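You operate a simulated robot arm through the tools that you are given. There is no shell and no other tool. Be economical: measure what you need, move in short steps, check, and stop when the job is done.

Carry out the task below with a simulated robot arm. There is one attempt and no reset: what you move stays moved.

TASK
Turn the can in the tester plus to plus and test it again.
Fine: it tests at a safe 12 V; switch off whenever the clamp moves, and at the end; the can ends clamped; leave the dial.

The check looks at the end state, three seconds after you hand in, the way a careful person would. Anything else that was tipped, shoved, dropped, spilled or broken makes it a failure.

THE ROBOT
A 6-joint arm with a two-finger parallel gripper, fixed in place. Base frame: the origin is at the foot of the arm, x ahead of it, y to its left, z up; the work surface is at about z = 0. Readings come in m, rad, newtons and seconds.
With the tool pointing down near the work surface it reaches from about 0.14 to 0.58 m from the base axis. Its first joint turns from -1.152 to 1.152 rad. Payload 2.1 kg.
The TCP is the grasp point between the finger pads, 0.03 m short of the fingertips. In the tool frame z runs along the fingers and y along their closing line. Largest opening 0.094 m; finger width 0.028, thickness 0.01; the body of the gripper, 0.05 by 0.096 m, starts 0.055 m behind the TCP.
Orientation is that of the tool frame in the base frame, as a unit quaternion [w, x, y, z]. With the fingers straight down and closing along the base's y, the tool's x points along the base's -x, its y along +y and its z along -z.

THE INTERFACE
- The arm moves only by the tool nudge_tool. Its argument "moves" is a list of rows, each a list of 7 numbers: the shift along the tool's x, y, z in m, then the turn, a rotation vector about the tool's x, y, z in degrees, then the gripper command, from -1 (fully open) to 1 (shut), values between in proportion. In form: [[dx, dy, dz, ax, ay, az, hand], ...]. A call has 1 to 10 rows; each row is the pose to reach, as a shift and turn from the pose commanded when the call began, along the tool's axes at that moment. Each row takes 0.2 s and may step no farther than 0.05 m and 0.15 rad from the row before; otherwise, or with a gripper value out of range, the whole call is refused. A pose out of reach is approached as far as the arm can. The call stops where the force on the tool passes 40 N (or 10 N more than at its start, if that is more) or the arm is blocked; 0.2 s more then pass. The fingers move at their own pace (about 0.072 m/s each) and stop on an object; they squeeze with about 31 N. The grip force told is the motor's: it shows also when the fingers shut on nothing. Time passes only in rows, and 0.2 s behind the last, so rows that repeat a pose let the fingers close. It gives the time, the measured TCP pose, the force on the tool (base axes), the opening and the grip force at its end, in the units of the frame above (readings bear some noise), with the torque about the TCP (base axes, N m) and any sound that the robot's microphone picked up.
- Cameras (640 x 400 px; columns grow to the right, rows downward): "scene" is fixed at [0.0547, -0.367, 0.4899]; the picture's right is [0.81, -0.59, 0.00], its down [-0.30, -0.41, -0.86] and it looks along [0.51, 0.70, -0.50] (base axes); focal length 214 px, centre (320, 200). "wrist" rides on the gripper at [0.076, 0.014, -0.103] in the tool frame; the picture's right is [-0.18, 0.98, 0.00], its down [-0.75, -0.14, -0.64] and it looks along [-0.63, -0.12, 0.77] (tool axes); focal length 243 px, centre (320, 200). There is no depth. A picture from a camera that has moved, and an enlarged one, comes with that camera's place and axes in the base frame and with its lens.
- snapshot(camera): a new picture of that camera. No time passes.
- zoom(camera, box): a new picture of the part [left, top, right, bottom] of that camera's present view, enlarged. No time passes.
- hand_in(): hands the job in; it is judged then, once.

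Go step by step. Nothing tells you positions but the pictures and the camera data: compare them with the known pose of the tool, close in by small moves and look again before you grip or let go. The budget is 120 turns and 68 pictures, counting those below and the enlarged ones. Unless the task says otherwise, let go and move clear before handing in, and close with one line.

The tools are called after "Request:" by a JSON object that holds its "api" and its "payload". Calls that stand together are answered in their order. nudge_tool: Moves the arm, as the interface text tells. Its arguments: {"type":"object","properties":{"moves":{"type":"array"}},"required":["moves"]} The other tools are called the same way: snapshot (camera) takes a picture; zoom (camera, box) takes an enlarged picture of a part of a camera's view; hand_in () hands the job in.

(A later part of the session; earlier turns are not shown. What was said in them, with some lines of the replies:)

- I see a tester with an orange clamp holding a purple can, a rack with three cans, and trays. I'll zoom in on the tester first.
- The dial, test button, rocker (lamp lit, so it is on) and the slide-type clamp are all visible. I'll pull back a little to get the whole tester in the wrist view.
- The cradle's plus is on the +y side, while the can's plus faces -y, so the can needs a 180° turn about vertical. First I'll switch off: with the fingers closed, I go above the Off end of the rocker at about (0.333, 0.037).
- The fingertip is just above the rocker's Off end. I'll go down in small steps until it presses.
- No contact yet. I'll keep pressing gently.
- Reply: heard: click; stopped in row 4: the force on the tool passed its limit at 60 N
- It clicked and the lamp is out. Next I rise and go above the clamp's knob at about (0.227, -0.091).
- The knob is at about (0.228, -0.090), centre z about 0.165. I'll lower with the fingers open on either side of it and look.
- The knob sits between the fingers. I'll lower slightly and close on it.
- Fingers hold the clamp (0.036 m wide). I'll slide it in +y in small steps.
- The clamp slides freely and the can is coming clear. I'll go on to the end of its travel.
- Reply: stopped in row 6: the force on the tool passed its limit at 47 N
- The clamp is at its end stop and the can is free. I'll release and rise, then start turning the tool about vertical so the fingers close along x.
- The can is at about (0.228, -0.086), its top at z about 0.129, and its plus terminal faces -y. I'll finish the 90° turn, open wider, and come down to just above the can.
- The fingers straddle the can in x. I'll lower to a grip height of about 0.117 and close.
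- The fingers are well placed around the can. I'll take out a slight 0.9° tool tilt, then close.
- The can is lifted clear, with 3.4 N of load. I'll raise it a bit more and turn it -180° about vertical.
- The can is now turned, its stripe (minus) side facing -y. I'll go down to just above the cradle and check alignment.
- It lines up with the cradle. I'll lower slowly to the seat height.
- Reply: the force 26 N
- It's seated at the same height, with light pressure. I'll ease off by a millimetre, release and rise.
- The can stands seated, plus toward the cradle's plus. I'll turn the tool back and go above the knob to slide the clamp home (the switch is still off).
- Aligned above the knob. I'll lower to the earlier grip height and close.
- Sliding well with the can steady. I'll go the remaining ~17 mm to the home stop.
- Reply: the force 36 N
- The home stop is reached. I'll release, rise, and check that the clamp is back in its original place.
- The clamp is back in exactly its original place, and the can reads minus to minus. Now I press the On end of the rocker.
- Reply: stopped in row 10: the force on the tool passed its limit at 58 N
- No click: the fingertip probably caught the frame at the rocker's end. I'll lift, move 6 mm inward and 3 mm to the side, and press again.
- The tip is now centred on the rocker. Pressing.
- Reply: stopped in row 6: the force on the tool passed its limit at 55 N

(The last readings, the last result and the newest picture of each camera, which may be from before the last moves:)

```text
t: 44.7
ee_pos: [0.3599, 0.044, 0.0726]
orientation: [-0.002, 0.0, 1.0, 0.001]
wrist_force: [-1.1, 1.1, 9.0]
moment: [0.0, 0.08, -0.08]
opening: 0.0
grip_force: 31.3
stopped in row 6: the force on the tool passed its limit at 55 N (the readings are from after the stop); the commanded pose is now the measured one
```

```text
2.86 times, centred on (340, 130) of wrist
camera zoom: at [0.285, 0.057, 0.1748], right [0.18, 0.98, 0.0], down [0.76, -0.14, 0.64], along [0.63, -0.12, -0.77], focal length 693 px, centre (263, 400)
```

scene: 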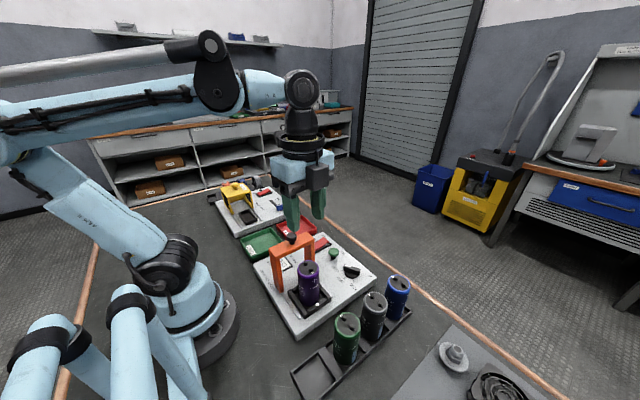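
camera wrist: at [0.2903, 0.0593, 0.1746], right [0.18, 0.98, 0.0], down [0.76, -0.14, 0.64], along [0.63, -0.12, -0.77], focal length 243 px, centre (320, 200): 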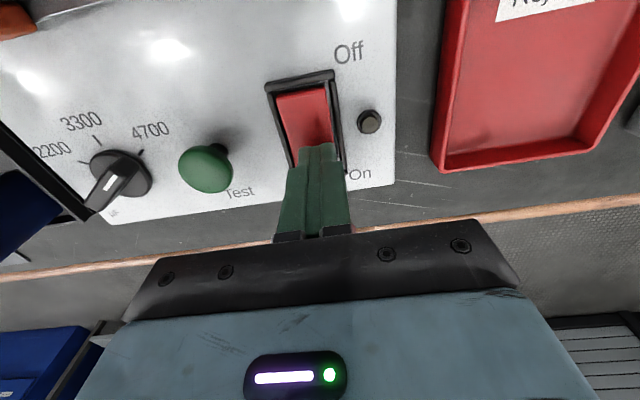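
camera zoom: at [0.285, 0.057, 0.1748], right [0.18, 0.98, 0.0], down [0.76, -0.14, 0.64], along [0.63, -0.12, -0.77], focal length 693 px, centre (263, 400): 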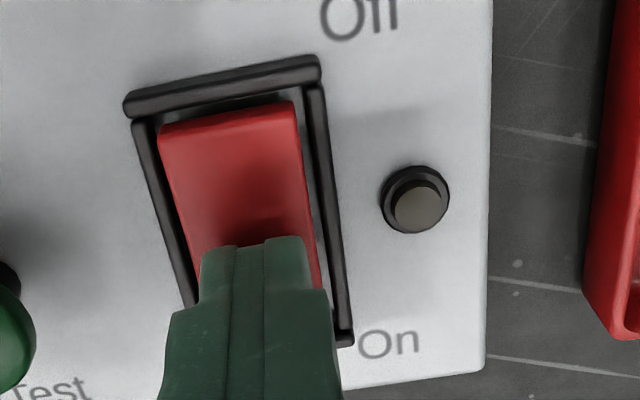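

Still no click at tip height 0.042. I'll look at it from the side.

Request:
{"api": "zoom", "payload": {"camera": "scene", "box": [290, 215, 350, 260]}}

```text
8.89 times, centred on (320, 238) of scene
camera zoom: at [0.0546, -0.367, 0.4899], right [0.81, -0.59, 0.0], down [-0.3, -0.41, -0.86], along [0.51, 0.7, -0.5], focal length 1906 px, centre (320, -133)
```

zoom: 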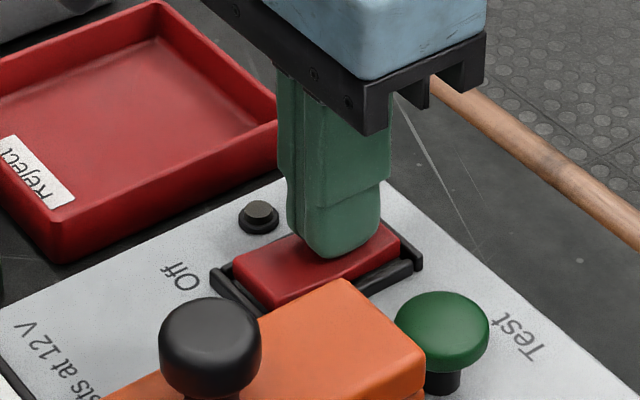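

The rocker extends beyond the tip towards On. I'll press nearer its end for more leverage.

Request:
{"api": "nudge_tool", "payload": {"moves": [[0, 0, -0.018, 0, 0, 0, 1], [-0.01, -0.002, -0.018, 0, 0, 0, 1], [-0.01, -0.002, -0.01, 0, 0, 0, 1], [-0.01, -0.002, -0.005, 0, 0, 0, 1], [-0.01, -0.002, -0.002, 0, 0, 0, 1], [-0.01, -0.002, 0.001, 0, 0, 0, 1], [-0.01, -0.002, 0.004, 0, 0, 0, 1], [-0.01, -0.002, 0.007, 0, 0, 0, 1]]}}

Request:
{"api": "zoom", "payload": {"camera": "scene", "box": [290, 215, 350, 260]}}

```text
t: 46.2
ee_pos: [0.3708, 0.041, 0.0713]
orientation: [-0.001, 0.0, 1.0, 0.0]
wrist_force: [0.6, 0.2, 9.4]
moment: [-0.03, 0.11, -0.05]
opening: 0.0
grip_force: 31.0
heard: click
stopped in row 7: the force on the tool passed its limit at 60 N (the readings are from after the stop); the commanded pose is now the measured one
```

```text
8.89 times, centred on (320, 238) of scene
camera zoom: at [0.0546, -0.367, 0.4899], right [0.81, -0.59, 0.0], down [-0.3, -0.41, -0.86], along [0.51, 0.7, -0.5], focal length 1906 px, centre (320, -133)
```

zoom: 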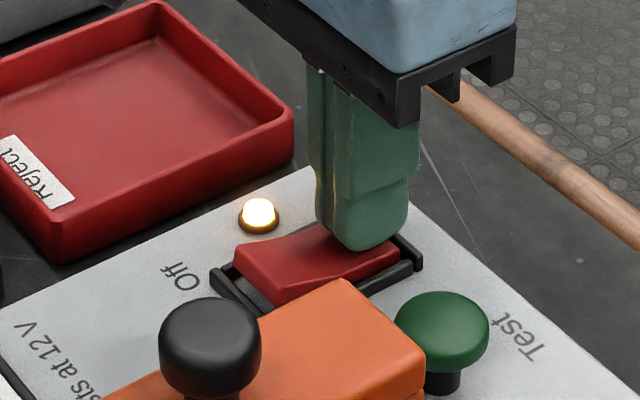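

It clicked and the lamp is on. Now over to the Test button at about (0.3545, -0.0217).

Request:
{"api": "nudge_tool", "payload": {"moves": [[0, 0, -0.04, 0, 0, 0, 1], [0, 0, -0.06, 0, 0, 0, 1], [0.008, -0.031, -0.06, 0, 0, 0, 1], [0.0163, -0.0627, -0.06, 0, 0, 0, 1], [0.0163, -0.0627, -0.04, 0, 0, 0, 1], [0.0163, -0.0627, -0.04, 0, 0, 0, 1]]}}

Request:
{"api": "snapshot", "payload": {"camera": "wrist"}}

Request:
{"api": "zoom", "payload": {"camera": "scene", "box": [290, 215, 370, 275]}}

```text
t: 47.6
ee_pos: [0.3549, -0.0243, 0.1103]
orientation: [-0.002, 0.0, 1.0, 0.0]
wrist_force: [-0.4, -0.1, 0.4]
moment: [-0.04, -0.03, -0.03]
opening: 0.0
grip_force: 30.8
```

```text
26 pictures are left
camera wrist: at [0.2802, -0.0099, 0.2129], right [0.18, 0.98, 0.0], down [0.76, -0.14, 0.64], along [0.63, -0.12, -0.77], focal length 243 px, centre (320, 200)
```

wrist: 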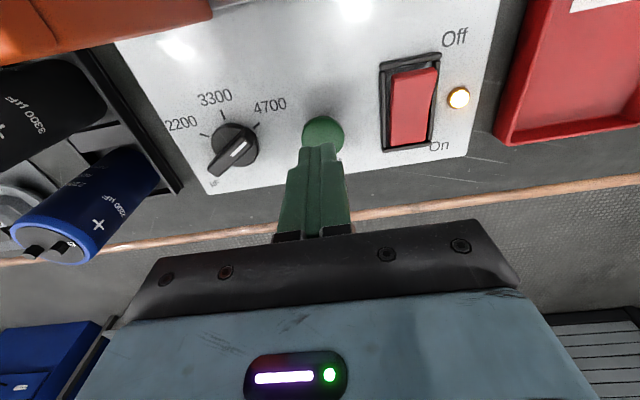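

```text
6.67 times, centred on (330, 245) of scene
camera zoom: at [0.0547, -0.367, 0.4899], right [0.81, -0.59, 0.0], down [-0.3, -0.41, -0.86], along [0.51, 0.7, -0.5], focal length 1430 px, centre (253, -100)
```

zoom: 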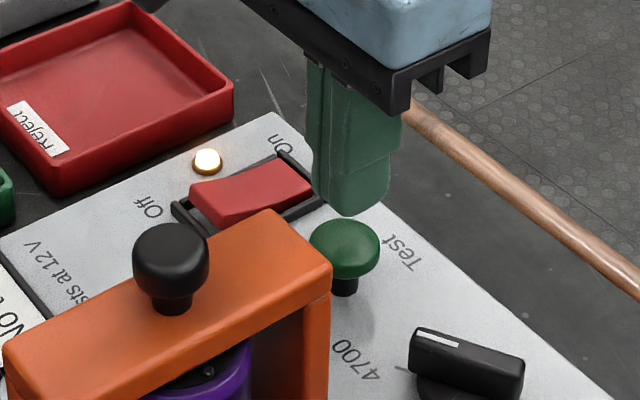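

The button is directly below. I'll press it down in small steps.

Request:
{"api": "nudge_tool", "payload": {"moves": [[0.002, 0.002, 0.012, 0, 0, 0, 1], [0.002, 0.002, 0.02, 0, 0, 0, 1], [0.002, 0.002, 0.024, 0, 0, 0, 1], [0.002, 0.002, 0.027, 0, 0, 0, 1], [0.002, 0.002, 0.03, 0, 0, 0, 1], [0.002, 0.002, 0.033, 0, 0, 0, 1], [0.002, 0.002, 0.036, 0, 0, 0, 1], [0.002, 0.002, 0.039, 0, 0, 0, 1]]}}

Request:
{"api": "zoom", "payload": {"camera": "scene", "box": [270, 225, 350, 285]}}

```text
t: 49.4
ee_pos: [0.3526, -0.0193, 0.0737]
orientation: [-0.003, 0.0, 1.0, 0.0]
wrist_force: [-3.0, -2.9, 18.0]
moment: [-0.06, -0.06, -0.03]
opening: 0.0
grip_force: 31.0
heard: click
```

```text
6.67 times, centred on (310, 255) of scene
camera zoom: at [0.0546, -0.367, 0.49], right [0.81, -0.59, 0.0], down [-0.3, -0.41, -0.86], along [0.51, 0.7, -0.5], focal length 1430 px, centre (387, -167)
```

zoom: 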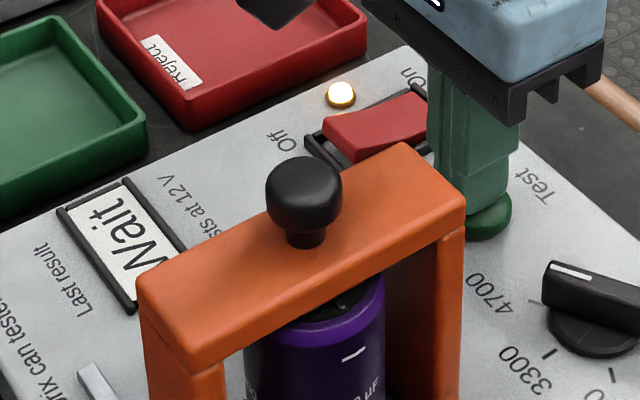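

The display reads "Wait". I'll lift off the button and wait for the result.

Request:
{"api": "nudge_tool", "payload": {"moves": [[0, 0, -0.03, 0, 0, 0, 1], [0, 0, -0.06, 0, 0, 0, 1], [0, 0, -0.06, 0, 0, 0, 1], [0, 0, -0.06, 0, 0, 0, 1], [0, 0, -0.06, 0, 0, 0, 1], [0, 0, -0.06, 0, 0, 0, 1], [0, 0, -0.06, 0, 0, 0, 1], [0, 0, -0.06, 0, 0, 0, 1], [0, 0, -0.06, 0, 0, 0, 1], [0, 0, -0.06, 0, 0, 0, 1]]}}

Request:
{"api": "zoom", "payload": {"camera": "scene", "box": [270, 225, 350, 285]}}

```text
t: 51.6
ee_pos: [0.3522, -0.0196, 0.1318]
orientation: [-0.003, 0.0, 1.0, 0.0]
wrist_force: [0.2, 1.0, 0.6]
moment: [0.01, -0.02, 0.0]
opening: 0.0
grip_force: 31.1
```

```text
6.67 times, centred on (310, 255) of scene
camera zoom: at [0.0547, -0.367, 0.4899], right [0.81, -0.59, 0.0], down [-0.3, -0.41, -0.86], along [0.51, 0.7, -0.5], focal length 1430 px, centre (387, -167)
```

zoom: 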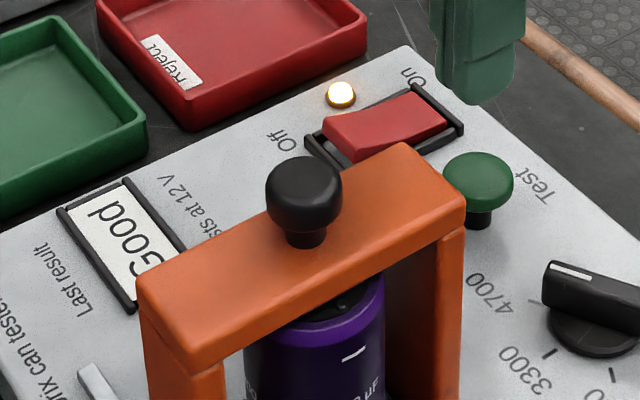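

The result is "Good". Now I switch off, going back to the Off end of the rocker.

Request:
{"api": "nudge_tool", "payload": {"moves": [[0.012, 0.031, 0, 0, 0, 0, 1], [0.024, 0.0625, 0, 0, 0, 0, 1], [0.024, 0.0625, 0.025, 0, 0, 0, 1], [0.024, 0.0625, 0.045, 0, 0, 0, 1], [0.024, 0.0625, 0.053, 0, 0, 0, 1], [0.024, 0.0625, 0.057, 0, 0, 0, 1], [0.024, 0.0625, 0.06, 0, 0, 0, 1], [0.024, 0.0625, 0.063, 0, 0, 0, 1], [0.024, 0.0625, 0.066, 0, 0, 0, 1], [0.024, 0.0625, 0.069, 0, 0, 0, 1]]}}

Request:
{"api": "zoom", "payload": {"camera": "scene", "box": [270, 225, 350, 285]}}

```text
t: 53.5
ee_pos: [0.327, 0.0429, 0.071]
orientation: [-0.003, 0.0, 1.0, 0.0]
wrist_force: [-0.1, 1.0, 13.0]
moment: [0.0, -0.13, 0.03]
opening: 0.0
grip_force: 30.9
heard: click
stopped in row 9: the force on the tool passed its limit at 59 N (the readings are from after the stop); the commanded pose is now the measured one
```

```text
6.67 times, centred on (310, 255) of scene
camera zoom: at [0.0546, -0.367, 0.4899], right [0.81, -0.59, 0.0], down [-0.3, -0.41, -0.86], along [0.51, 0.7, -0.5], focal length 1430 px, centre (387, -167)
```

zoom: 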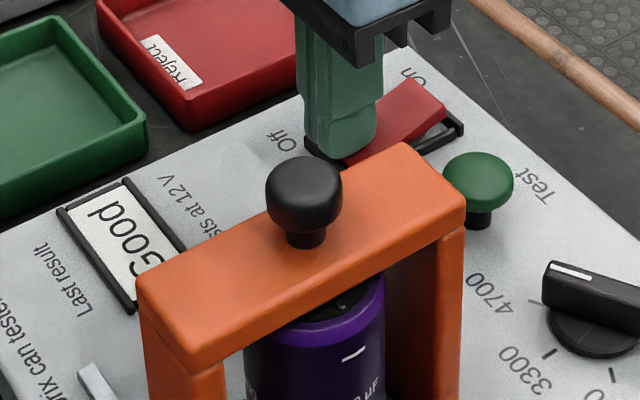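

It clicked off. I'll move clear and take a last look.

Request:
{"api": "nudge_tool", "payload": {"moves": [[0, 0, -0.045, 0, 0, 0, 1], [0, 0, -0.09, 0, 0, 0, 1], [0, 0, -0.135, 0, 0, 0, 1], [0, 0, -0.18, 0, 0, 0, 1], [0, 0, -0.22, 0, 0, 0, 0], [0, 0, -0.22, 0, 0, 0, 0]]}}

Request:
{"api": "zoom", "payload": {"camera": "scene", "box": [240, 210, 420, 340]}}

```text
t: 54.9
ee_pos: [0.3292, 0.0438, 0.2908]
orientation: [-0.003, 0.001, 1.0, 0.0]
wrist_force: [0.3, -0.4, 0.2]
moment: [-0.02, 0.03, 0.03]
opening: 0.047
grip_force: 0.1
```

```text
3.08 times, centred on (330, 275) of scene
camera zoom: at [0.0547, -0.367, 0.4899], right [0.81, -0.59, 0.0], down [-0.3, -0.41, -0.86], along [0.51, 0.7, -0.5], focal length 660 px, centre (289, -31)
```

zoom: 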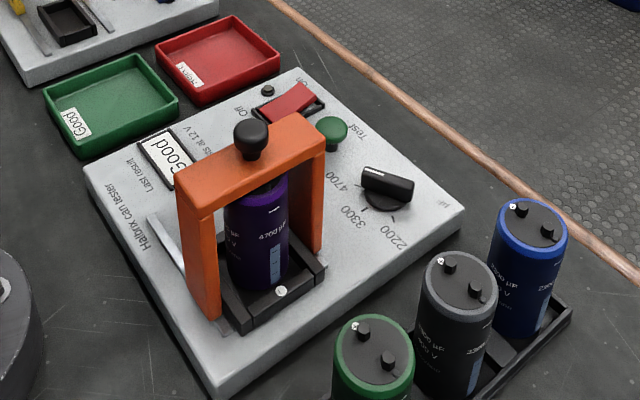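

The can is clamped plus to plus, the display reads "Good", the lamp is out and the dial hasn't moved. The arm is clear, so I'm handing in.

Request:
{"api": "hand_in", "payload": {}}

```text
The job is handed in.
```

I turned the can plus to plus and clamped it again; it retested as "Good" at 12 V, the tester is switched off, and I left the dial alone.
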